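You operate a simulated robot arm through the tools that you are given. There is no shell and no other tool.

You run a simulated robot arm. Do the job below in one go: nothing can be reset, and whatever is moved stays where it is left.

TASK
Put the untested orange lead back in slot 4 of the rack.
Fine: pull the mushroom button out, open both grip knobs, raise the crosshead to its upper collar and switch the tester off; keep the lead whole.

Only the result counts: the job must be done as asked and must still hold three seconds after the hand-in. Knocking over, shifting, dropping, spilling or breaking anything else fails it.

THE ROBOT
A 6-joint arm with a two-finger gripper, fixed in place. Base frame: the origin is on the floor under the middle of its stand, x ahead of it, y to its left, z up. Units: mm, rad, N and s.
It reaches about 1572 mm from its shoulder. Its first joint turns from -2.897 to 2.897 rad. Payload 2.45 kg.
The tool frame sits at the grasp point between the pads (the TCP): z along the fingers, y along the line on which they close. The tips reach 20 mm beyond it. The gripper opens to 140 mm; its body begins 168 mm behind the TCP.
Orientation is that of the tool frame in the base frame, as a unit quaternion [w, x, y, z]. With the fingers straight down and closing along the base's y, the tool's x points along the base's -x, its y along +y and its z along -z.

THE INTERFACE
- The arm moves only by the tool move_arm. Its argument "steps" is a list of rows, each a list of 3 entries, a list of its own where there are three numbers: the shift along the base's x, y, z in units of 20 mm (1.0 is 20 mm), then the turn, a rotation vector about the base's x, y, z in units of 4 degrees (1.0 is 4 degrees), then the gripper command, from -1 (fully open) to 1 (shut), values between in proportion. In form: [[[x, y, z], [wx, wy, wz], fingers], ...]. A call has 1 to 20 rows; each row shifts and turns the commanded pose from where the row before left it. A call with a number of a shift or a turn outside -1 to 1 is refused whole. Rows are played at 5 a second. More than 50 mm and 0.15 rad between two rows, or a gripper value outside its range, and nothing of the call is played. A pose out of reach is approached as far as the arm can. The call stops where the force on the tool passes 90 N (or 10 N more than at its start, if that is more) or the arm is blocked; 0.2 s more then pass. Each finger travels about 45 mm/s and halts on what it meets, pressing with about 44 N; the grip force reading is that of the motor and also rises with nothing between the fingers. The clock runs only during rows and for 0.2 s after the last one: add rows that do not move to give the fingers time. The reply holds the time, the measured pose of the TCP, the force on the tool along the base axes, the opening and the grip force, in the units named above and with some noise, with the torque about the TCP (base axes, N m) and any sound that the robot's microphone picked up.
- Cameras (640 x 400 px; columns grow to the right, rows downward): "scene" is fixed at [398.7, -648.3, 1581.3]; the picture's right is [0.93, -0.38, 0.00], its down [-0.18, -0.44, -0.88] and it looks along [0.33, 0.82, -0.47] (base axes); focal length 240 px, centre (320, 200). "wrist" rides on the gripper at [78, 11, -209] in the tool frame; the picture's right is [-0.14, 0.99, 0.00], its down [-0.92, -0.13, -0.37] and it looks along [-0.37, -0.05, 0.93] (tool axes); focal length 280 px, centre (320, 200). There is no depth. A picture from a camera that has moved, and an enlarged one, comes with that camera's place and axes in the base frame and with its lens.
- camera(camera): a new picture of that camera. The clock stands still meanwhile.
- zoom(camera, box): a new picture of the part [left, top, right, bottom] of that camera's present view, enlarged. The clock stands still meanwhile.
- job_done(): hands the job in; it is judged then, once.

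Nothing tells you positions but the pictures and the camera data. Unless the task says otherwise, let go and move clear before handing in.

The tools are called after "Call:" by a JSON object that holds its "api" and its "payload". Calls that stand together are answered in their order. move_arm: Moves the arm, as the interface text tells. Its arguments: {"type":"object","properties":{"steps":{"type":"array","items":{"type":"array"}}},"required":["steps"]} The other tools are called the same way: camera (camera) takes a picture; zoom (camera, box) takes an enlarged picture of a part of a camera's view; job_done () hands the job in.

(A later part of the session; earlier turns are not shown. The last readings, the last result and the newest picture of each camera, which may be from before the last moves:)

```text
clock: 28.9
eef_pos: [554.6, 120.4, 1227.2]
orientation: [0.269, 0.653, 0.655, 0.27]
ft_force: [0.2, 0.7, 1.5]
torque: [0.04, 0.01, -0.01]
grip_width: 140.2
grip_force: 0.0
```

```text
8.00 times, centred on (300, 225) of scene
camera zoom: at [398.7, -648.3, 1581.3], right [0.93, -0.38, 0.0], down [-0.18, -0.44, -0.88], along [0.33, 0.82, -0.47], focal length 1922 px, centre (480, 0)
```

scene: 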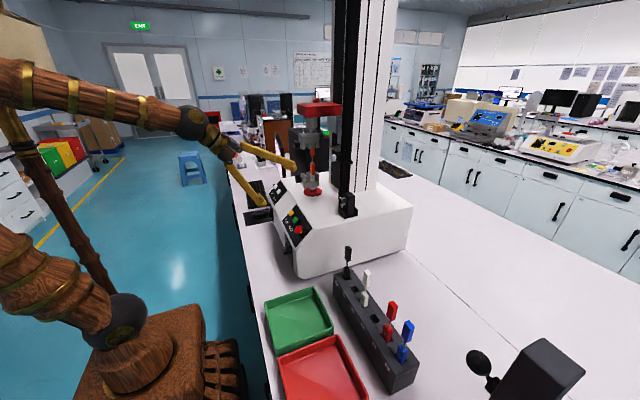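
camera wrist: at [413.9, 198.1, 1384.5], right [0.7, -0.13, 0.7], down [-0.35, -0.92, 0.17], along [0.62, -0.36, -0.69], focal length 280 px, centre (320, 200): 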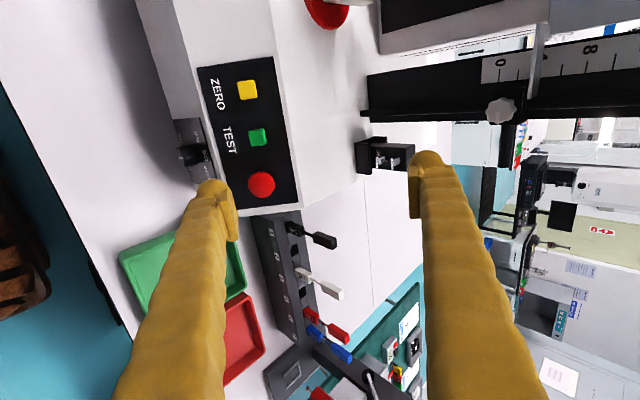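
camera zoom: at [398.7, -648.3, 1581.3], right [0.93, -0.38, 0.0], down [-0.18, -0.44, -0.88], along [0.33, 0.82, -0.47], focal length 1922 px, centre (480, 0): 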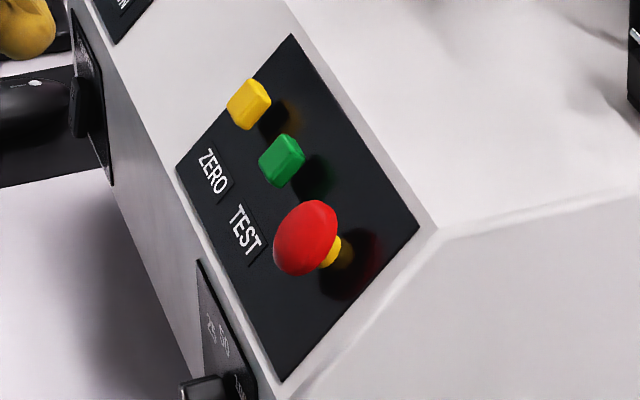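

The cap is about 37 mm across, on a short yellow stem. I'll partly close the fingers to about 60 mm and move to a standoff about 60 mm off the cap along its axis.

Call:
{"api": "move_arm", "payload": {"steps": [[[0, -0.17, -0.66], [0, 0, 0], 0.15], [[0, -0.17, -0.66], [0, 0, 0], 0.15], [[0, -0.17, -0.66], [0, 0, 0], 0.15], [[0.05, -0.17, -0.66], [0, 0, 0], 0.15], [[0.05, -0.17, -0.66], [0, 0, 0], 0.15], [[0.05, -0.17, -0.66], [0, 0, 0], 0.15], [[0.05, -0.17, -0.66], [0, 0, 0], 0.15], [[0.05, -0.17, -0.66], [0, 0, 0], 0.15], [[0.05, -0.17, -0.66], [0, 0, 0], 0.15], [[0.05, -0.17, -0.6], [0, 0, 0], 0.15]]}}

Call:
{"api": "camera", "payload": {"camera": "wrist"}}

Call:
{"api": "zoom", "payload": {"camera": "scene", "box": [240, 180, 330, 270]}}

```text
clock: 31.1
eef_pos: [560.6, 86.0, 1096.5]
orientation: [0.271, 0.653, 0.654, 0.27]
ft_force: [0.8, 0.0, 0.3]
torque: [-0.04, -0.05, -0.01]
grip_width: 59.3
grip_force: 0.0
```

```text
taken
camera wrist: at [419.7, 163.3, 1253.8], right [0.7, -0.13, 0.7], down [-0.35, -0.92, 0.17], along [0.62, -0.36, -0.69], focal length 280 px, centre (320, 200)
```

wrist: 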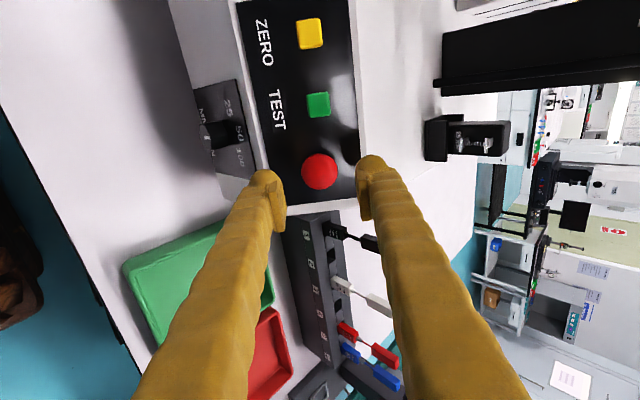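

```text
4.44 times, centred on (285, 225) of scene
camera zoom: at [398.7, -648.3, 1581.3], right [0.93, -0.38, 0.0], down [-0.18, -0.44, -0.88], along [0.33, 0.82, -0.47], focal length 1068 px, centre (476, 89)
```

zoom: 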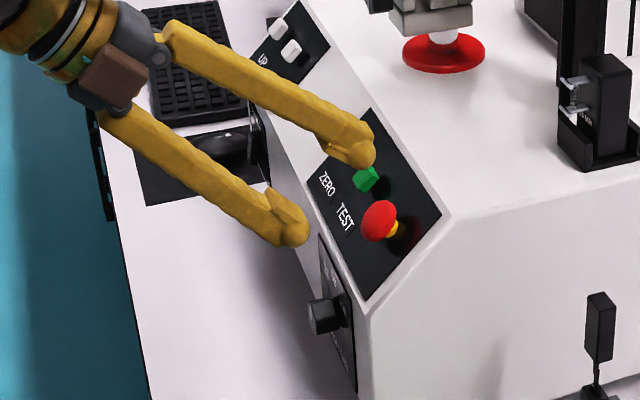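

The tool axis lines up with the mushroom to within about 2 mm. I'll advance slowly along the axis so the fingertips straddle the cap.

Call:
{"api": "move_arm", "payload": {"steps": [[[0.36, 0.01, -0.36], [0, 0, 0], 0.15], [[0.36, 0.01, -0.36], [0, 0, 0], 0.15], [[0.36, 0.01, -0.36], [0, 0, 0], 0.15], [[0.36, 0.01, -0.36], [0, 0, 0], 0.15], [[0.36, 0.01, -0.36], [0, 0, 0], 0.15], [[0.36, 0.01, -0.36], [0, 0, 0], 0.15]]}}

Call:
{"api": "camera", "payload": {"camera": "wrist"}}

Call:
{"api": "zoom", "payload": {"camera": "scene", "box": [265, 195, 325, 255]}}

```text
clock: 32.5
eef_pos: [604.1, 88.8, 1053.7]
orientation: [0.27, 0.653, 0.655, 0.27]
ft_force: [0.5, -0.6, 0.2]
torque: [0.02, -0.01, 0.0]
grip_width: 59.4
grip_force: 0.1
```

```text
taken
camera wrist: at [463.1, 166.8, 1210.4], right [0.7, -0.13, 0.7], down [-0.35, -0.92, 0.17], along [0.62, -0.36, -0.69], focal length 280 px, centre (320, 200)
```

wrist: 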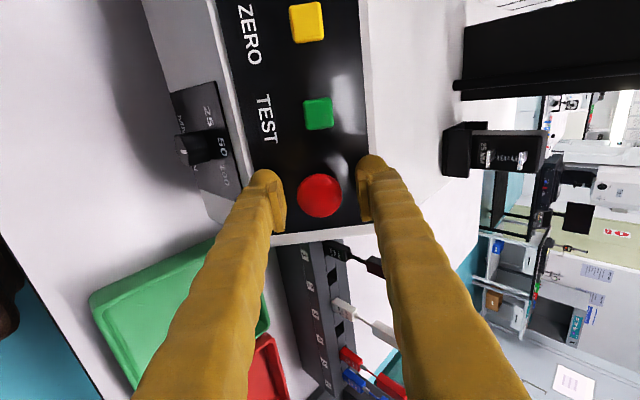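

```text
6.67 times, centred on (295, 225) of scene
camera zoom: at [398.7, -648.3, 1581.3], right [0.93, -0.38, 0.0], down [-0.18, -0.44, -0.88], along [0.33, 0.82, -0.47], focal length 1601 px, centre (487, 33)
```

zoom: 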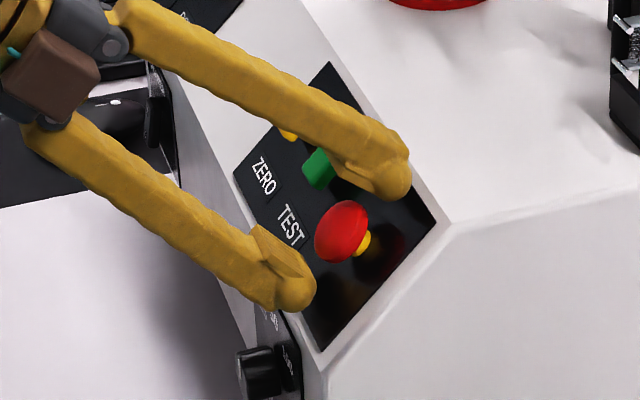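

The fingertips are around the cap with the panel clear. I'll close on it, then check the grip before pulling.

Call:
{"api": "move_arm", "payload": {"steps": [[[0, 0, 0], [0, 0, 0], 1], [[0, 0, 0], [0, 0, 0], 1], [[0, 0, 0], [0, 0, 0], 1], [[0, 0, 0], [0, 0, 0], 1]]}}

Call:
{"api": "zoom", "payload": {"camera": "scene", "box": [265, 195, 325, 255]}}

```text
clock: 33.5
eef_pos: [603.1, 89.7, 1051.8]
orientation: [0.269, 0.652, 0.656, 0.269]
ft_force: [-12.0, 1.3, -12.2]
torque: [0.03, 0.14, -0.03]
grip_width: 35.4
grip_force: 44.6
```

```text
6.67 times, centred on (295, 225) of scene
camera zoom: at [398.7, -648.3, 1581.3], right [0.93, -0.38, 0.0], down [-0.18, -0.44, -0.88], along [0.33, 0.82, -0.47], focal length 1601 px, centre (487, 33)
```

zoom: 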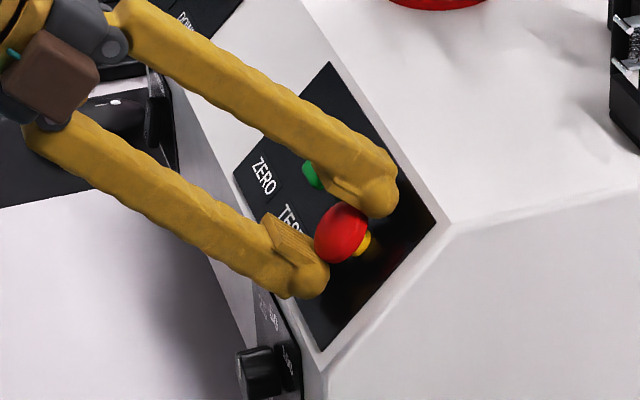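

The cap is gripped at 35 mm. Now I'll pull gently along its axis while watching the force.

Call:
{"api": "move_arm", "payload": {"steps": [[[-0.13, 0, 0.08], [0, 0, 0], 1], [[-0.13, 0, 0.08], [0, 0, 0], 1], [[-0.12, 0, 0.1], [0, 0, 0], 1]]}}

Call:
{"api": "zoom", "payload": {"camera": "scene", "box": [265, 195, 325, 255]}}

```text
clock: 34.3
eef_pos: [598.3, 87.2, 1058.9]
orientation: [0.27, 0.652, 0.655, 0.27]
ft_force: [10.5, 31.0, -4.4]
torque: [0.27, -0.05, 0.41]
grip_width: 35.2
grip_force: 45.9
```

```text
6.67 times, centred on (295, 225) of scene
camera zoom: at [398.7, -648.3, 1581.3], right [0.93, -0.38, 0.0], down [-0.18, -0.44, -0.88], along [0.33, 0.82, -0.47], focal length 1601 px, centre (487, 33)
```

zoom: 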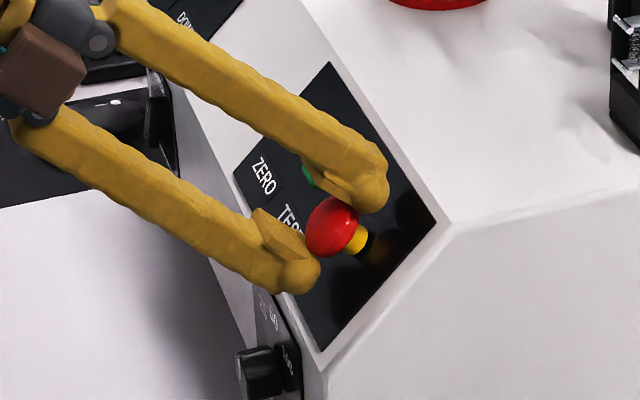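

The cap has come out, with more of the yellow stem showing. I'll give it one more small pull, then release and check.

Call:
{"api": "move_arm", "payload": {"steps": [[[-0.1, 0.05, 0.1], [0, 0, 0], 1], [[-0.05, 0.05, 0.05], [0, 0, 0], 1]]}}

Call:
{"api": "zoom", "payload": {"camera": "scene", "box": [265, 195, 325, 255]}}

```text
clock: 34.9
eef_pos: [595.1, 88.0, 1061.5]
orientation: [0.271, 0.653, 0.654, 0.27]
ft_force: [22.1, -15.8, -8.7]
torque: [-0.12, -0.05, -0.11]
grip_width: 34.8
grip_force: 44.9
```

```text
6.67 times, centred on (295, 225) of scene
camera zoom: at [398.7, -648.3, 1581.3], right [0.93, -0.38, 0.0], down [-0.18, -0.44, -0.88], along [0.33, 0.82, -0.47], focal length 1601 px, centre (487, 33)
```

zoom: 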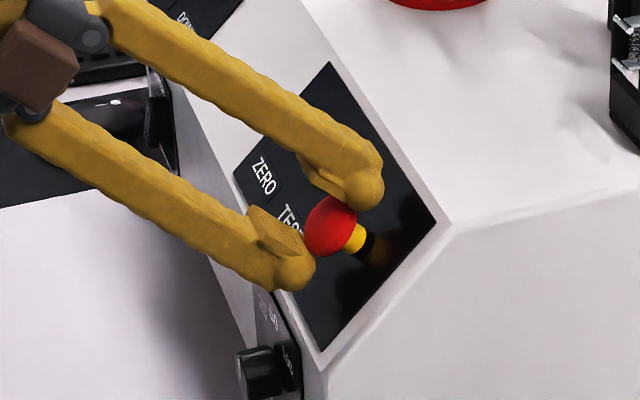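

Resistance is building at roughly 22 N, which suggests it's at its stop. I'll release, back off, and check the mushroom and the monitor.

Call:
{"api": "move_arm", "payload": {"steps": [[[0.05, 0, -0.05], [0, 0, 0], 1], [[0, 0, 0], [0, 0, 0], 0.15], [[0, 0, 0], [0, 0, 0], 0.15], [[0, 0, 0], [0, 0, 0], 0.15], [[-0.7, 0, 0.7], [0, 0, 0], 0.15], [[-0.7, 0, 0.7], [0, 0, 0], 0.15], [[-0.7, 0, 0.7], [0, 0, 0], 0.15], [[-0.7, 0, 0.7], [0, 0, 0], 0.15]]}}

Call:
{"api": "zoom", "payload": {"camera": "scene", "box": [275, 200, 325, 250]}}

Call:
{"api": "camera", "payload": {"camera": "wrist"}}

```text
clock: 36.7
eef_pos: [538.8, 87.9, 1116.5]
orientation: [0.269, 0.652, 0.655, 0.269]
ft_force: [0.2, -1.0, 0.1]
torque: [-0.01, -0.03, 0.03]
grip_width: 59.2
grip_force: 0.0
```

```text
8.00 times, centred on (300, 225) of scene
camera zoom: at [398.7, -648.3, 1581.3], right [0.93, -0.38, 0.0], down [-0.18, -0.44, -0.88], along [0.33, 0.82, -0.47], focal length 1922 px, centre (480, 0)
```

zoom: 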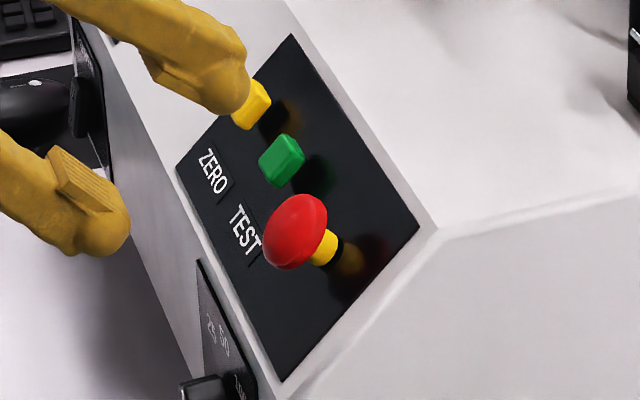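

```text
taken
camera wrist: at [398.3, 166.9, 1273.4], right [0.7, -0.13, 0.7], down [-0.35, -0.92, 0.17], along [0.62, -0.36, -0.69], focal length 280 px, centre (320, 200)
```

wrist: 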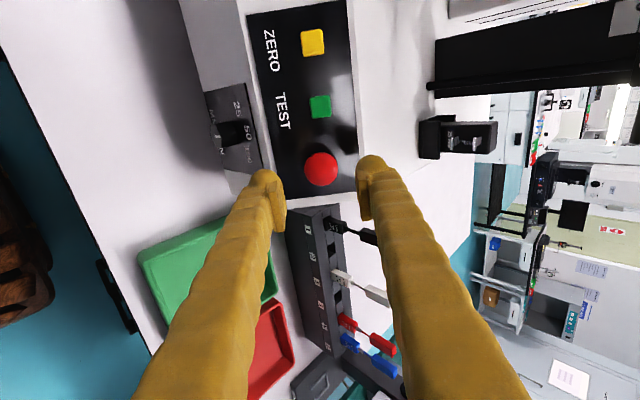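

The mushroom stayed out. Now I'll go to the upper grip knob: first pitch back to horizontal and roll upright so I have a half-turn of travel in the opening direction (counter-clockwise).

Call:
{"api": "move_arm", "payload": {"steps": [[[0, 0.5, 0.95], [0, -0.9375, 0], 0.15], [[0, 0.5, 0.95], [0, -0.9375, 0], 0.15], [[0, 0.5, 0.95], [0, -0.9375, 0], 0.15], [[0, 0.5, 0.95], [0, -0.9375, 0], 0.15], [[0, 0.5, 0.95], [0, -0.9375, 0], 0.15], [[0, 0.5, 0.95], [0, -0.9375, 0], 0.15], [[0, 0.5, 0.95], [0, -0.9375, 0], 0.15], [[0, 0.5, 0.95], [0, -0.9375, 0], 0.15], [[0.2, 0.5, 0.95], [0, -0.9375, 0], 0.15], [[0.2, 0.5, 0.95], [0, -0.9375, 0], 0.15], [[0.2, 0.5, 0.8], [0, -0.9375, 0], 0.15], [[0.2, 0.5, 0.8], [0, -0.9375, 0], 0.15]]}}

Call:
{"api": "move_arm", "payload": {"steps": [[[0, 0.25, -0.07], [1, 0, 0], 0.15], [[0, 0.25, -0.07], [1, 0, 0], 0.15], [[0, 0.25, -0.07], [1, 0, 0], 0.15], [[0, 0.25, -0.07], [1, 0, 0], 0.15], [[0, 0.25, -0.07], [1, 0, 0], 0.15], [[0, 0.25, -0.07], [1, 0, 0], 0.15], [[0, 0.25, -0.07], [1, 0, 0], 0.15], [[0, 0.25, -0.07], [1, 0, 0], 0.15], [[0, 0.25, -0.07], [1, 0, 0], 0.15], [[0, 0.25, -0.07], [1, 0, 0], 0.15], [[0, 0.25, -0.07], [1, 0, 0], 0.15], [[0, 0.25, -0.07], [1, 0, 0], 0.15], [[0, 0.25, -0.07], [1, 0, 0], 0.15], [[0, 0.25, -0.07], [1, 0, 0], 0.15], [[0, 0.25, -0.07], [1, 0, 0], 0.15], [[0, 0.25, -0.07], [1, 0, 0], 0.15], [[0, 0.25, -0.07], [1, 0, 0], 0.15], [[0, 0.25, -0.07], [1, 0, 0], 0.15], [[0, 0.25, -0.07], [1, 0, 0], 0.15], [[0, 0.25, -0.07], [1, 0, 0], 0.15]]}}

Call:
{"api": "camera", "payload": {"camera": "wrist"}}

```text
clock: 39.3
eef_pos: [553.4, 208.7, 1340.7]
orientation: [0.5, 0.5, 0.501, 0.499]
ft_force: [0.0, -0.1, 0.7]
torque: [-0.02, 0.02, 0.01]
grip_width: 59.5
grip_force: 0.0
```

```text
clock: 43.5
eef_pos: [556.8, 308.0, 1311.5]
orientation: [0.062, 0.704, 0.062, 0.705]
ft_force: [0.0, -1.2, 0.2]
torque: [-0.01, 0.01, 0.0]
grip_width: 59.5
grip_force: 0.2
```

```text
taken
camera wrist: at [346.7, 310.2, 1390.5], right [0.0, -1.0, 0.04], down [-0.37, -0.04, -0.93], along [0.93, -0.01, -0.37], focal length 280 px, centre (320, 200)
```

wrist: 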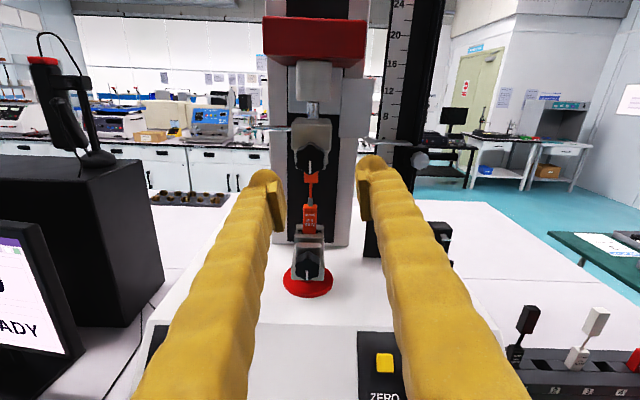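

The monitor now reads READY. I'll zoom on both knobs from here to refine their positions.

Call:
{"api": "zoom", "payload": {"camera": "wrist", "box": [270, 110, 360, 200]}}

Call:
{"api": "zoom", "payload": {"camera": "wrist", "box": [265, 190, 355, 300]}}

Call:
{"api": "zoom", "payload": {"camera": "scene", "box": [290, 115, 340, 165]}}

```text
4.44 times, centred on (315, 155) of wrist
camera zoom: at [346.7, 310.2, 1390.5], right [0.0, -1.0, 0.04], down [-0.37, -0.04, -0.93], along [0.93, -0.01, -0.37], focal length 1246 px, centre (342, 400)
```

zoom: 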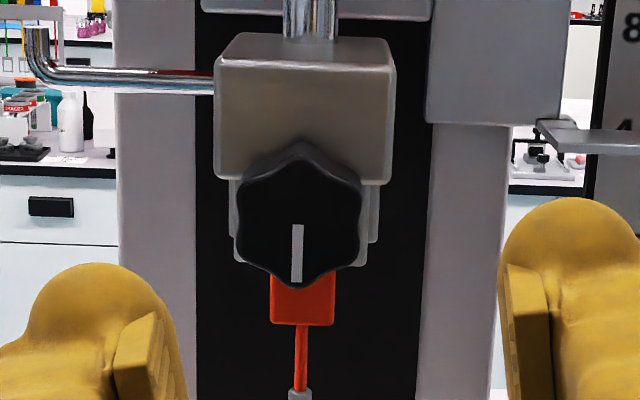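

```text
3.64 times, centred on (310, 245) of wrist
camera zoom: at [346.7, 310.2, 1390.5], right [0.0, -1.0, 0.04], down [-0.37, -0.04, -0.93], along [0.93, -0.01, -0.37], focal length 1020 px, centre (356, 36)
```

zoom: 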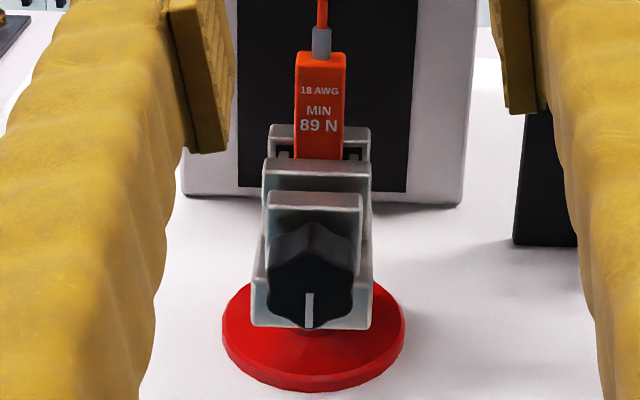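

```text
8.00 times, centred on (315, 140) of scene
camera zoom: at [398.7, -648.3, 1581.3], right [0.93, -0.38, 0.0], down [-0.18, -0.44, -0.88], along [0.33, 0.82, -0.47], focal length 1922 px, centre (360, 680)
```

zoom: 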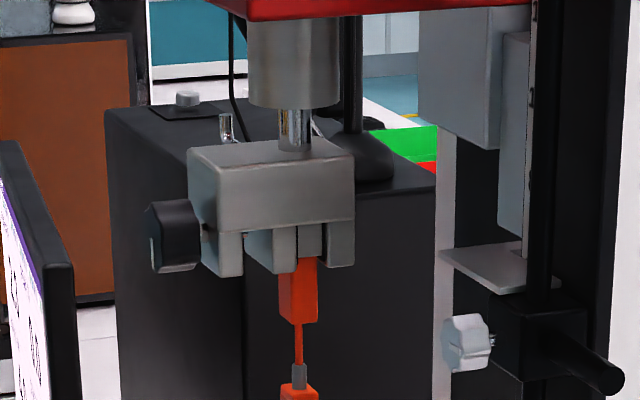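

The upper knob's face is at about (672, 320, 1311), with the body behind it starting around x≈697. I'll line up and advance to x≈645 first to check alignment.

Call:
{"api": "move_arm", "payload": {"steps": [[[0.5, 0.2, 0], [0.85, 0, 0], 0.15], [[0.5, 0.2, 0], [0.85, 0, 0], 0.15], [[0.5, 0.2, 0], [0.8, 0, 0], 0.15], [[0.5, 0, 0], [0, 0, 0], 0.15], [[0.5, 0, 0], [0, 0, 0], 0.15], [[0.5, 0, 0], [0, 0, 0], 0.15], [[0.5, 0, 0], [0, 0, 0], 0.15], [[0.5, 0, 0], [0, 0, 0], 0.15]]}}

Call:
{"api": "camera", "payload": {"camera": "wrist"}}

Call:
{"api": "zoom", "payload": {"camera": "scene", "box": [270, 105, 340, 175]}}

```text
clock: 45.3
eef_pos: [637.1, 321.9, 1309.7]
orientation: [0.001, 0.707, 0.002, 0.707]
ft_force: [-0.5, 0.1, -0.4]
torque: [0.0, 0.03, 0.02]
grip_width: 59.6
grip_force: 0.0
```

```text
taken
camera wrist: at [426.4, 310.8, 1388.8], right [0.0, -0.99, -0.13], down [-0.37, 0.12, -0.92], along [0.93, 0.05, -0.36], focal length 280 px, centre (320, 200)
```

wrist: 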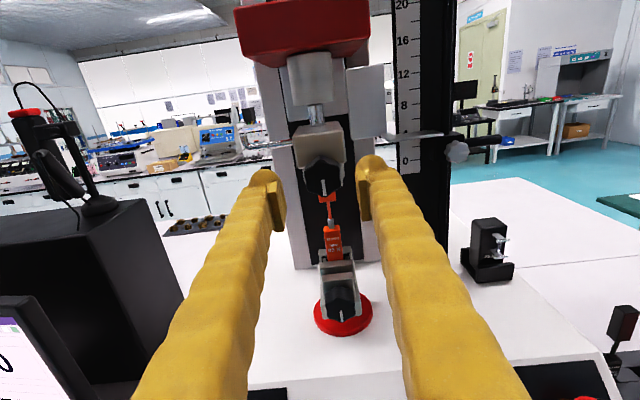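

```text
5.71 times, centred on (305, 140) of scene
camera zoom: at [398.7, -648.3, 1581.3], right [0.93, -0.38, 0.0], down [-0.18, -0.44, -0.88], along [0.33, 0.82, -0.47], focal length 1373 px, centre (406, 543)
```

zoom: 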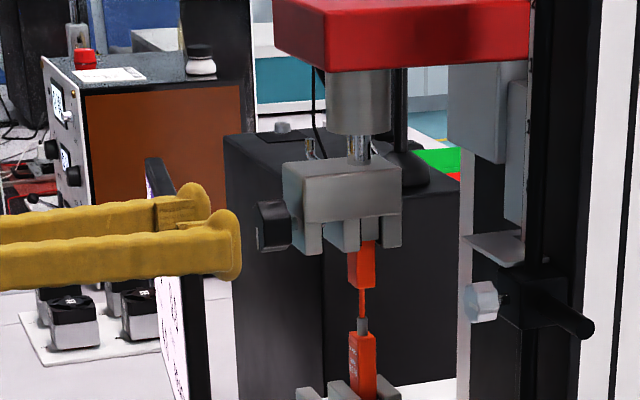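

Call:
{"api": "zoom", "payload": {"camera": "wrist", "box": [270, 130, 380, 220]}}

```text
4.44 times, centred on (325, 175) of wrist
camera zoom: at [426.4, 310.8, 1388.8], right [0.0, -0.99, -0.13], down [-0.37, 0.12, -0.92], along [0.93, 0.05, -0.36], focal length 1246 px, centre (298, 311)
```

zoom: 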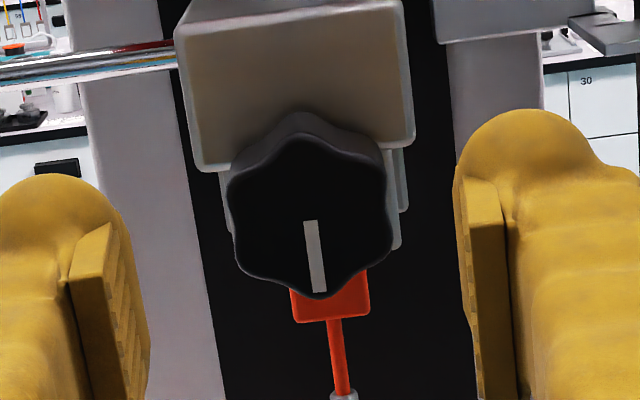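

The knob centre is at about (672, 319.7, 1312.5). I'll correct the small offset, advance so the pads overlap the knob, and check before closing.

Call:
{"api": "move_arm", "payload": {"steps": [[[0.2, -0.05, 0.07], [0, 0, 0], 0.15], [[0.3, -0.05, 0.07], [0, 0, 0], 0.15], [[0.3, 0, 0], [0, 0, 0], 0.15], [[0.3, 0, 0], [0, 0, 0], 0.15], [[0.3, 0, 0], [0, 0, 0], 0.15], [[0.1, 0, 0], [0, 0, 0], 0.15]]}}

Call:
{"api": "zoom", "payload": {"camera": "wrist", "box": [260, 130, 390, 240]}}

Call:
{"api": "zoom", "payload": {"camera": "scene", "box": [285, 115, 335, 165]}}

```text
clock: 46.7
eef_pos: [665.7, 319.7, 1313.2]
orientation: [0.0, 0.707, 0.003, 0.707]
ft_force: [0.1, 0.6, -0.9]
torque: [0.02, 0.0, 0.01]
grip_width: 59.4
grip_force: 0.0
```

```text
3.64 times, centred on (325, 185) of wrist
camera zoom: at [456.0, 308.9, 1392.7], right [0.0, -0.99, -0.13], down [-0.37, 0.12, -0.92], along [0.93, 0.05, -0.36], focal length 1020 px, centre (302, 254)
```

zoom: 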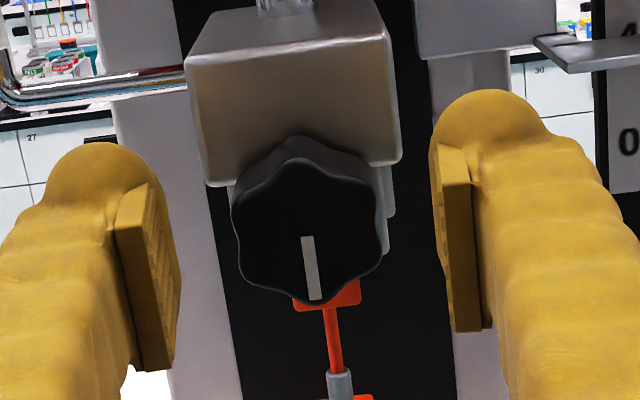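

```text
8.00 times, centred on (310, 140) of scene
camera zoom: at [398.7, -648.3, 1581.3], right [0.93, -0.38, 0.0], down [-0.18, -0.44, -0.88], along [0.33, 0.82, -0.47], focal length 1922 px, centre (400, 680)
```

zoom: 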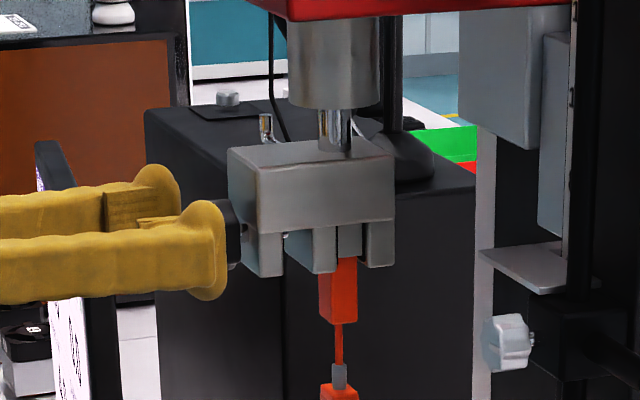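

The pads straddle the knob nicely, so I'll close on it.

Call:
{"api": "move_arm", "payload": {"steps": [[[0.1, 0, 0], [0, 0, 0], 0.15], [[0, 0, 0], [0, 0, 0], 1], [[0, 0, 0], [0, 0, 0], 1], [[0, 0, 0], [0, 0, 0], 1], [[0, 0, 0], [0, 0, 0], 1]]}}

Call:
{"api": "zoom", "payload": {"camera": "wrist", "box": [260, 130, 390, 240]}}

```text
clock: 47.8
eef_pos: [661.0, 319.8, 1312.1]
orientation: [0.0, 0.707, 0.005, 0.707]
ft_force: [-161.0, -9.0, 1.6]
torque: [-0.04, 0.59, -1.0]
grip_width: 22.1
grip_force: 27.7
stopped in row 5: the force on the tool passed its limit at 100 N (the readings are from after the stop); the commanded pose is now the measured one
```

```text
3.64 times, centred on (325, 185) of wrist
camera zoom: at [451.0, 307.3, 1392.1], right [0.01, -0.99, -0.13], down [-0.37, 0.12, -0.92], along [0.93, 0.06, -0.36], focal length 1020 px, centre (302, 254)
```

zoom: 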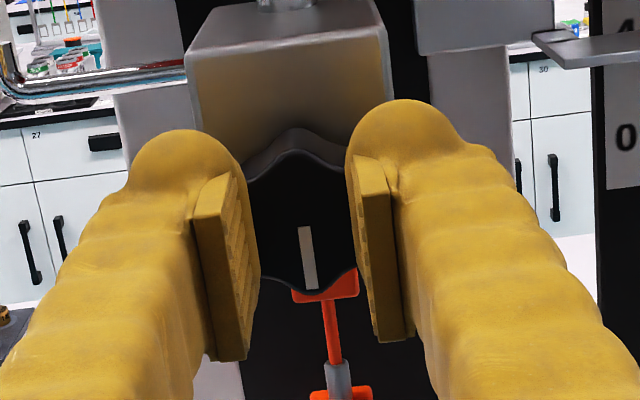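

The pads were pushed back along x as they closed (161 N), so the tips are probably wedging on the knob's lobes or bevel. I'll look, then relax the grip.

Call:
{"api": "zoom", "payload": {"camera": "scene", "box": [285, 115, 335, 165]}}

Call:
{"api": "move_arm", "payload": {"steps": [[[0, 0, 0], [0, 0, 0], 0.4], [[0, 0, 0], [0, 0, 0], 0.4], [[0, 0, 0], [0, 0, 0], 0.4]]}}

Call:
{"api": "zoom", "payload": {"camera": "wrist", "box": [260, 130, 390, 240]}}

Call:
{"api": "zoom", "payload": {"camera": "scene", "box": [285, 115, 335, 165]}}

```text
8.00 times, centred on (310, 140) of scene
camera zoom: at [398.7, -648.3, 1581.3], right [0.93, -0.38, 0.0], down [-0.18, -0.44, -0.88], along [0.33, 0.82, -0.47], focal length 1922 px, centre (400, 680)
```

zoom: 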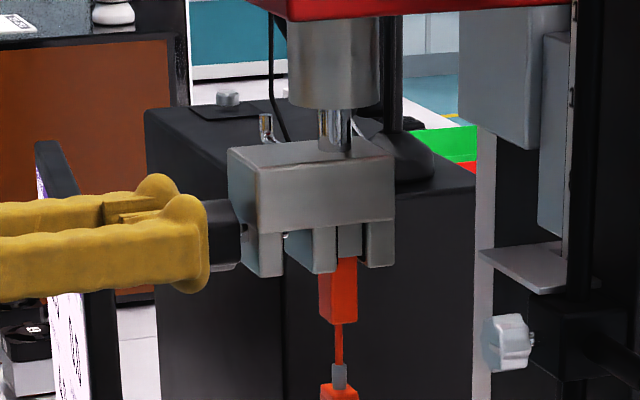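

```text
clock: 48.0
eef_pos: [661.3, 321.8, 1312.5]
orientation: [-0.002, 0.707, 0.006, 0.707]
ft_force: [-88.4, 20.5, 13.1]
torque: [0.06, 0.12, -1.62]
grip_width: 26.6
grip_force: 0.0
stopped in row 1: the force on the tool passed its limit at 181 N (the readings are from after the stop); the commanded pose is now the measured one
```

```text
3.64 times, centred on (325, 185) of wrist
camera zoom: at [450.2, 308.5, 1392.1], right [0.01, -0.99, -0.13], down [-0.37, 0.12, -0.92], along [0.93, 0.06, -0.36], focal length 1020 px, centre (302, 254)
```

zoom: 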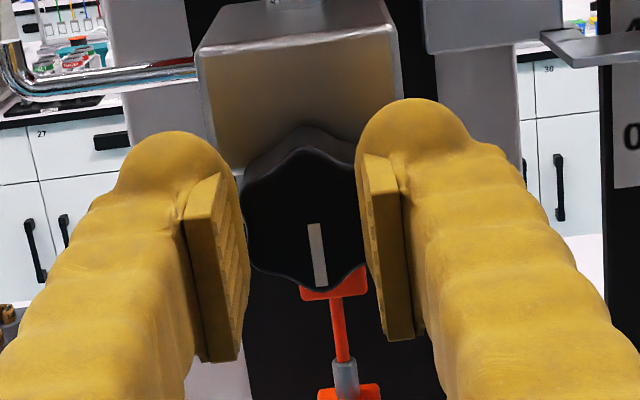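

```text
8.00 times, centred on (310, 140) of scene
camera zoom: at [398.7, -648.3, 1581.3], right [0.93, -0.38, 0.0], down [-0.18, -0.44, -0.88], along [0.33, 0.82, -0.47], focal length 1922 px, centre (400, 680)
```

zoom: 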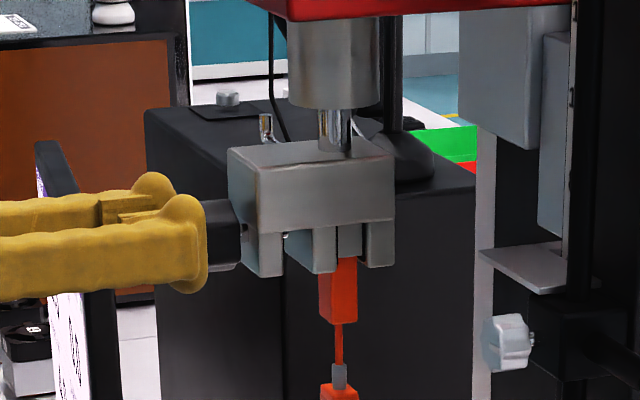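

Re-deriving the scene camera axes more precisely, the knob face is really at x≈677, so the tips only had about 10 mm of overlap and slipped off the front. I'll open, back off a little and re-approach deeper.

Call:
{"api": "move_arm", "payload": {"steps": [[[-0.3, 0, 0], [0, 0, 0], 0.15], [[-0.3, 0, 0], [0, 0, 0], 0.15], [[0, 0, 0], [0, 0, 0], 0.15], [[0, 0, 0], [0, 0, 0], 0.15]]}}

Call:
{"api": "camera", "payload": {"camera": "wrist"}}

Call:
{"api": "zoom", "payload": {"camera": "wrist", "box": [260, 130, 390, 240]}}

Call:
{"api": "zoom", "payload": {"camera": "scene", "box": [285, 115, 335, 165]}}

```text
clock: 49.0
eef_pos: [650.7, 319.8, 1311.1]
orientation: [0.0, 0.708, 0.003, 0.707]
ft_force: [1.0, -0.1, 0.2]
torque: [-0.01, 0.02, 0.03]
grip_width: 59.7
grip_force: 0.0
```

```text
taken
camera wrist: at [441.0, 308.0, 1391.3], right [0.01, -0.99, -0.13], down [-0.37, 0.12, -0.92], along [0.93, 0.06, -0.37], focal length 280 px, centre (320, 200)
```

wrist: 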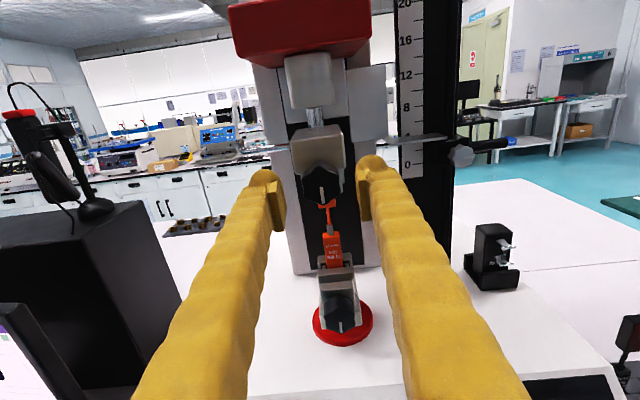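

```text
3.64 times, centred on (325, 185) of wrist
camera zoom: at [441.0, 308.0, 1391.3], right [0.01, -0.99, -0.13], down [-0.37, 0.12, -0.92], along [0.93, 0.06, -0.37], focal length 1020 px, centre (302, 254)
```

zoom: 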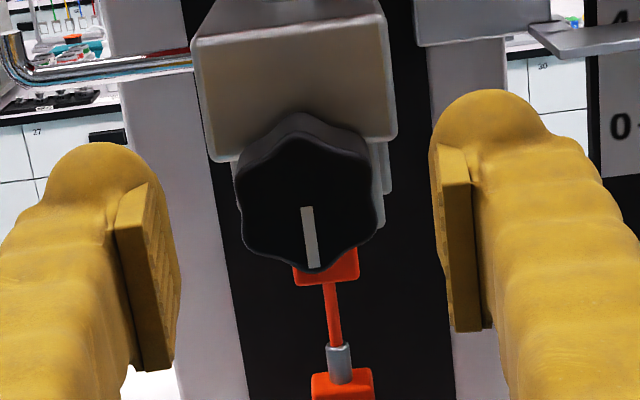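

```text
8.00 times, centred on (310, 140) of scene
camera zoom: at [398.7, -648.3, 1581.3], right [0.93, -0.38, 0.0], down [-0.18, -0.44, -0.88], along [0.33, 0.82, -0.47], focal length 1922 px, centre (400, 680)
```

zoom: 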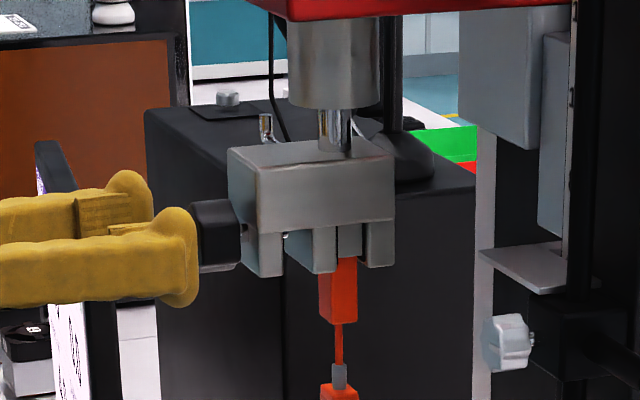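

Nothing has been disturbed. I'll advance deeper to TCP x≈675, so the tips are around 695, still just clear of the jaw yoke, and check.

Call:
{"api": "move_arm", "payload": {"steps": [[[0.3, 0, 0], [0, 0, 0], 0.15], [[0.3, 0, 0], [0, 0, 0], 0.15], [[0.3, 0, 0], [0, 0, 0], 0.15], [[0.3, 0, 0], [0, 0, 0], 0.15], [[0, 0, 0], [0, 0, 0], 0.15]]}}

Call:
{"api": "zoom", "payload": {"camera": "wrist", "box": [260, 130, 390, 240]}}

Call:
{"api": "zoom", "payload": {"camera": "scene", "box": [285, 115, 335, 165]}}

```text
clock: 50.2
eef_pos: [673.7, 318.8, 1310.0]
orientation: [-0.001, 0.707, 0.003, 0.707]
ft_force: [-0.6, -1.1, 0.6]
torque: [0.01, 0.0, -0.04]
grip_width: 59.5
grip_force: 0.1
```

```text
3.64 times, centred on (325, 185) of wrist
camera zoom: at [464.4, 306.9, 1391.0], right [0.01, -0.99, -0.13], down [-0.37, 0.12, -0.92], along [0.93, 0.06, -0.37], focal length 1020 px, centre (302, 254)
```

zoom: 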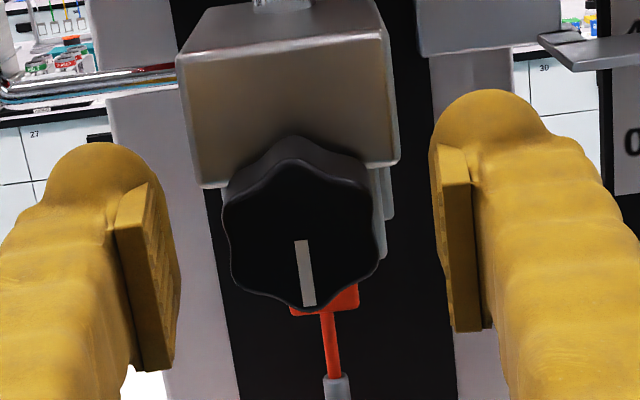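

```text
8.00 times, centred on (310, 140) of scene
camera zoom: at [398.7, -648.3, 1581.3], right [0.93, -0.38, 0.0], down [-0.18, -0.44, -0.88], along [0.33, 0.82, -0.47], focal length 1922 px, centre (400, 680)
```

zoom: 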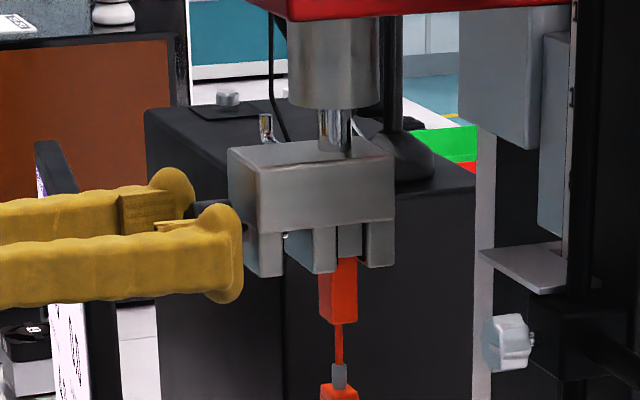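

The near finger now covers the whole knob. I'll close in stages.

Call:
{"api": "move_arm", "payload": {"steps": [[[0, 0, 0], [0, 0, 0], 0.45], [[0, 0, 0], [0, 0, 0], 0.6], [[0, 0, 0], [0, 0, 0], 0.7], [[0, 0, 0], [0, 0, 0], 0.7]]}}

Call:
{"api": "zoom", "payload": {"camera": "wrist", "box": [260, 130, 390, 240]}}

```text
clock: 51.2
eef_pos: [674.6, 320.0, 1311.1]
orientation: [0.0, 0.708, 0.004, 0.707]
ft_force: [3.0, 9.4, 0.9]
torque: [0.03, 0.02, 0.06]
grip_width: 35.4
grip_force: 45.0
```

```text
3.64 times, centred on (325, 185) of wrist
camera zoom: at [464.4, 307.2, 1390.9], right [0.01, -0.99, -0.13], down [-0.37, 0.12, -0.92], along [0.93, 0.06, -0.37], focal length 1020 px, centre (302, 254)
```

zoom: 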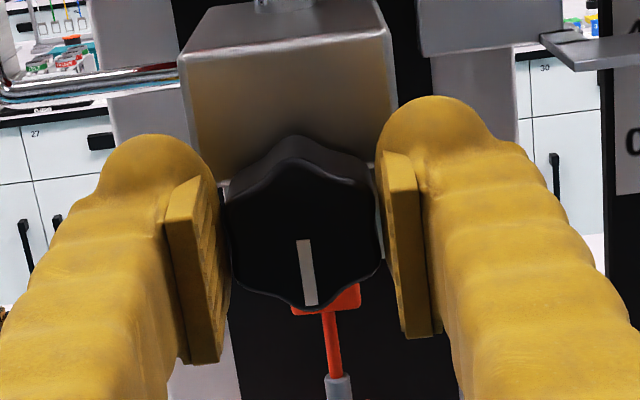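

The knob is solidly gripped at 35.4 mm. I'll turn it counter-clockwise (loosening) by 24° and check.

Call:
{"api": "move_arm", "payload": {"steps": [[[0, 0, 0], [-0.5, 0, 0], 0.8], [[0, 0, 0], [-0.5, 0, 0], 0.8], [[0, 0, 0], [-1, 0, 0], 0.8], [[0, 0, 0], [-1, 0, 0], 0.8], [[0, 0, 0], [-1, 0, 0], 0.8], [[0, 0, 0], [-1, 0, 0], 0.8], [[0, 0, 0], [-1, 0, 0], 0.8]]}}

Call:
{"api": "zoom", "payload": {"camera": "wrist", "box": [260, 130, 390, 240]}}

Call:
{"api": "zoom", "payload": {"camera": "scene", "box": [285, 115, 335, 165]}}

```text
clock: 52.8
eef_pos: [674.0, 320.7, 1310.9]
orientation: [0.146, 0.692, 0.153, 0.69]
ft_force: [-13.4, 29.2, -5.7]
torque: [0.08, 0.0, 0.37]
grip_width: 35.5
grip_force: 44.8
```

```text
3.64 times, centred on (325, 185) of wrist
camera zoom: at [464.5, 341.1, 1388.9], right [0.01, -0.96, 0.28], down [-0.37, -0.27, -0.89], along [0.93, -0.1, -0.36], focal length 1020 px, centre (302, 254)
```

zoom: 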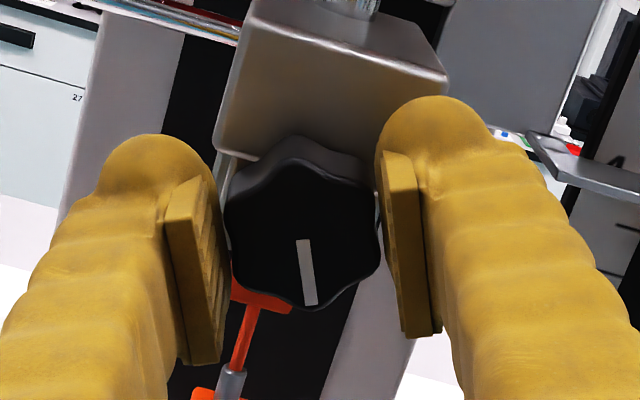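

```text
8.00 times, centred on (310, 140) of scene
camera zoom: at [398.7, -648.3, 1581.3], right [0.93, -0.38, 0.0], down [-0.18, -0.44, -0.88], along [0.33, 0.82, -0.47], focal length 1922 px, centre (400, 680)
```

zoom: 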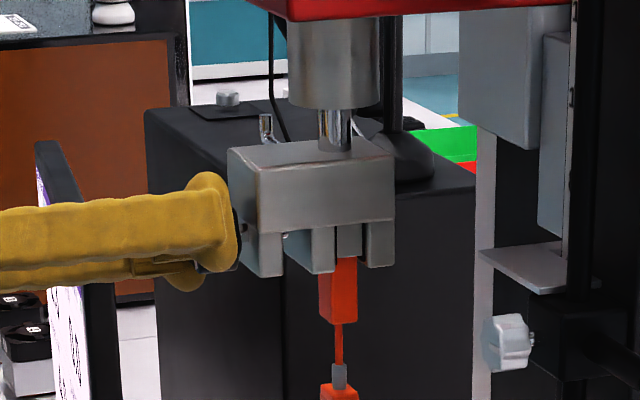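

The knob turns with the gripper at low torque. I'll continue counter-clockwise toward about 90°.

Call:
{"api": "move_arm", "payload": {"steps": [[[-0.02, 0.05, 0], [-1, 0, 0], 0.8], [[0, 0, 0], [-1, 0, 0], 0.8], [[0, 0, 0], [-1, 0, 0], 0.8], [[0, 0, 0], [-1, 0, 0], 0.8], [[0, 0, 0], [-1, 0, 0], 0.8], [[0, 0, 0], [-1, 0, 0], 0.8], [[0, 0, 0], [-1, 0, 0], 0.8], [[0, 0, 0], [-1, 0, 0], 0.8]]}}

Call:
{"api": "zoom", "payload": {"camera": "wrist", "box": [260, 130, 390, 240]}}

Call:
{"api": "zoom", "payload": {"camera": "scene", "box": [285, 115, 335, 165]}}

```text
clock: 54.6
eef_pos: [674.2, 321.2, 1309.9]
orientation: [0.331, 0.626, 0.337, 0.621]
ft_force: [-24.8, 28.6, -34.3]
torque: [0.11, 0.38, 0.47]
grip_width: 35.9
grip_force: 45.2
```

```text
3.64 times, centred on (325, 185) of wrist
camera zoom: at [464.1, 379.3, 1365.7], right [0.01, -0.66, 0.75], down [-0.37, -0.7, -0.61], along [0.93, -0.27, -0.25], focal length 1020 px, centre (302, 254)
```

zoom: 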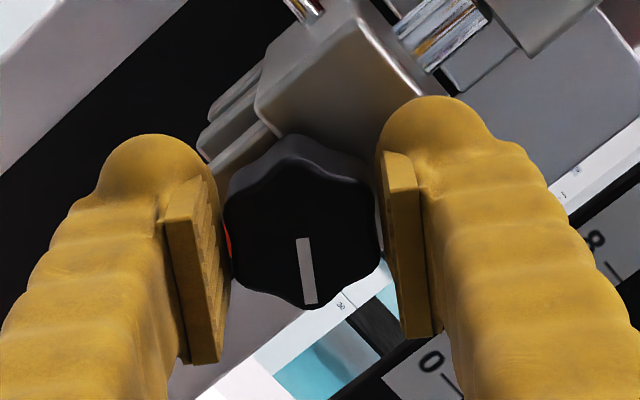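

```text
8.00 times, centred on (310, 140) of scene
camera zoom: at [398.7, -648.3, 1581.3], right [0.93, -0.38, 0.0], down [-0.18, -0.44, -0.88], along [0.33, 0.82, -0.47], focal length 1922 px, centre (400, 680)
```

zoom: 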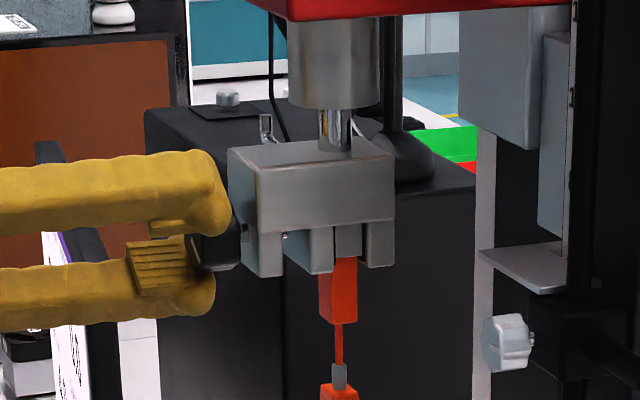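

Lateral load is building from a small axis offset, and the −x push suggests the screw is backing out. I'll relieve it with a 1 mm shift and keep turning.

Call:
{"api": "move_arm", "payload": {"steps": [[[-0.06, 0.06, -0.07], [-0.5, 0, 0], 0.8], [[0, 0, 0], [-1, 0, 0], 0.8], [[-0.01, 0, 0], [-1, 0, 0], 0.8], [[0, 0, 0], [-1, 0, 0], 0.8], [[-0.01, 0, 0], [-1, 0, 0], 0.8], [[0, 0, 0], [-1, 0, 0], 0.8], [[-0.01, 0, 0], [-1, 0, 0], 0.8], [[0, 0, 0], [-1, 0, 0], 0.8], [[0, 0, 0], [-1, 0, 0], 0.8]]}}

Call:
{"api": "zoom", "payload": {"camera": "wrist", "box": [260, 130, 390, 240]}}

Call:
{"api": "zoom", "payload": {"camera": "scene", "box": [285, 115, 335, 165]}}

```text
clock: 56.6
eef_pos: [673.8, 323.2, 1308.5]
orientation: [0.499, 0.5, 0.504, 0.496]
ft_force: [12.4, 9.1, -30.4]
torque: [0.05, 0.24, 0.14]
grip_width: 35.6
grip_force: 45.3
```

```text
3.64 times, centred on (325, 185) of wrist
camera zoom: at [463.5, 399.8, 1322.3], right [0.01, -0.13, 0.99], down [-0.37, -0.92, -0.12], along [0.93, -0.37, -0.06], focal length 1020 px, centre (302, 254)
```

zoom: 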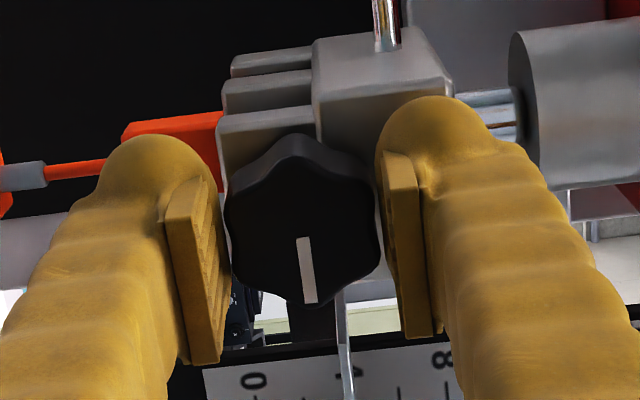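

```text
8.00 times, centred on (310, 140) of scene
camera zoom: at [398.7, -648.3, 1581.3], right [0.93, -0.38, 0.0], down [-0.18, -0.44, -0.88], along [0.33, 0.82, -0.47], focal length 1922 px, centre (400, 680)
```

zoom: 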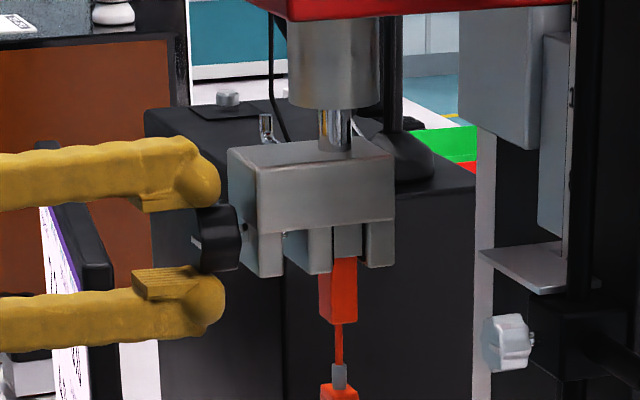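

I've turned 90°, with no obvious jaw motion yet. I'll continue counter-clockwise, since the torque is still low.

Call:
{"api": "move_arm", "payload": {"steps": [[[0.02, 0.02, -0.06], [-0.5, 0, 0], 0.8], [[0, 0, 0], [-1, 0, 0], 0.8], [[0, 0, 0], [-1, 0, 0], 0.8], [[0, 0, 0], [-1, 0, 0], 0.8], [[0, 0, 0], [-1, 0, 0], 0.8], [[0, 0, 0], [-1, 0, 0], 0.8], [[0, 0, 0], [-1, 0, 0], 0.8], [[0, 0, 0], [-1, 0, 0], 0.8]]}}

Call:
{"api": "zoom", "payload": {"camera": "wrist", "box": [260, 130, 390, 240]}}

Call:
{"api": "zoom", "payload": {"camera": "scene", "box": [285, 115, 335, 165]}}

```text
clock: 58.4
eef_pos: [672.2, 321.6, 1307.2]
orientation: [0.613, 0.353, 0.615, 0.348]
ft_force: [10.1, -22.6, -19.0]
torque: [0.05, -0.01, -0.45]
grip_width: 35.5
grip_force: 45.0
```

```text
3.64 times, centred on (325, 185) of wrist
camera zoom: at [463.4, 395.4, 1280.2], right [0.01, 0.38, 0.92], down [-0.37, -0.86, 0.36], along [0.93, -0.35, 0.13], focal length 1020 px, centre (302, 254)
```

zoom: 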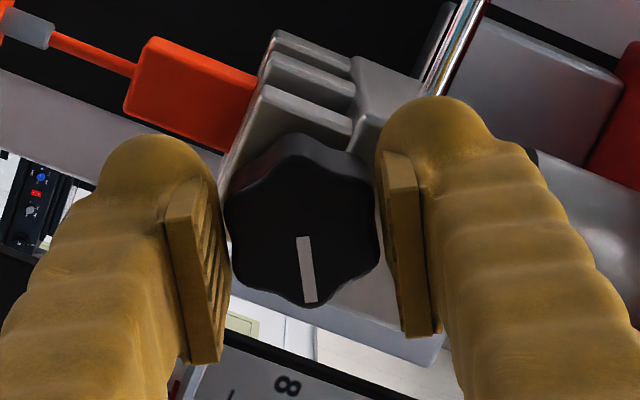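

```text
8.00 times, centred on (310, 140) of scene
camera zoom: at [398.7, -648.3, 1581.3], right [0.93, -0.38, 0.0], down [-0.18, -0.44, -0.88], along [0.33, 0.82, -0.47], focal length 1922 px, centre (400, 680)
```

zoom: 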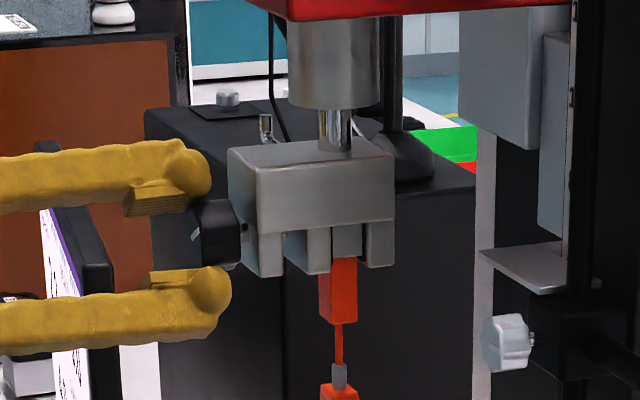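

The movable jaw has shifted slightly left: it's opening. I'll continue turning.

Call:
{"api": "move_arm", "payload": {"steps": [[[0, -0.06, -0.05], [-0.5, 0, 0], 0.8], [[0, 0, 0], [-1, 0, 0], 0.8], [[0, 0, 0], [-1, 0, 0], 0.8], [[0, 0, 0], [-1, 0, 0], 0.8], [[0, 0, 0], [-1, 0, 0], 0.8], [[0, 0, 0], [-1, 0, 0], 0.8], [[0, 0, 0], [-1, 0, 0], 0.8], [[0, 0, 0], [-1, 0, 0], 0.8], [[0, 0, 0], [-1, 0, 0], 0.8], [[0, 0, 0], [-1, 0, 0], 0.8]]}}

Call:
{"api": "zoom", "payload": {"camera": "wrist", "box": [240, 110, 400, 240]}}

Call:
{"api": "zoom", "payload": {"camera": "scene", "box": [285, 115, 335, 165]}}

```text
clock: 60.6
eef_pos: [673.2, 320.0, 1306.5]
orientation: [0.694, 0.136, 0.695, 0.129]
ft_force: [-7.3, -15.3, -18.2]
torque: [0.02, 0.11, -0.14]
grip_width: 35.9
grip_force: 44.8
```

```text
3.08 times, centred on (320, 175) of wrist
camera zoom: at [463.1, 360.7, 1239.9], right [0.01, 0.87, 0.49], down [-0.37, -0.46, 0.81], along [0.93, -0.19, 0.32], focal length 863 px, centre (320, 277)
```

zoom: 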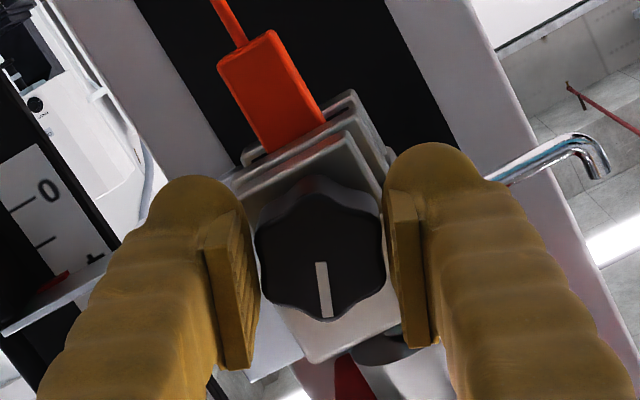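

```text
8.00 times, centred on (310, 140) of scene
camera zoom: at [398.7, -648.3, 1581.3], right [0.93, -0.38, 0.0], down [-0.18, -0.44, -0.88], along [0.33, 0.82, -0.47], focal length 1922 px, centre (400, 680)
```

zoom: 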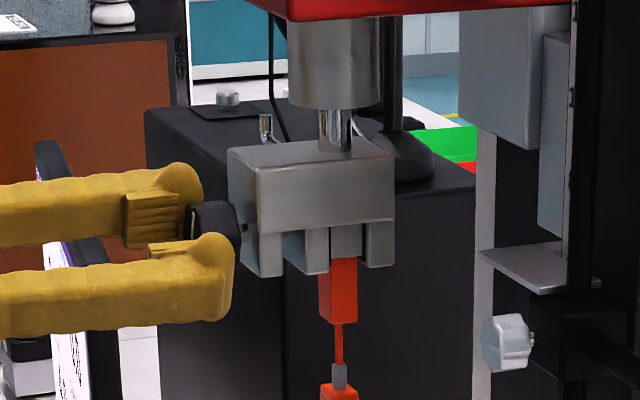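

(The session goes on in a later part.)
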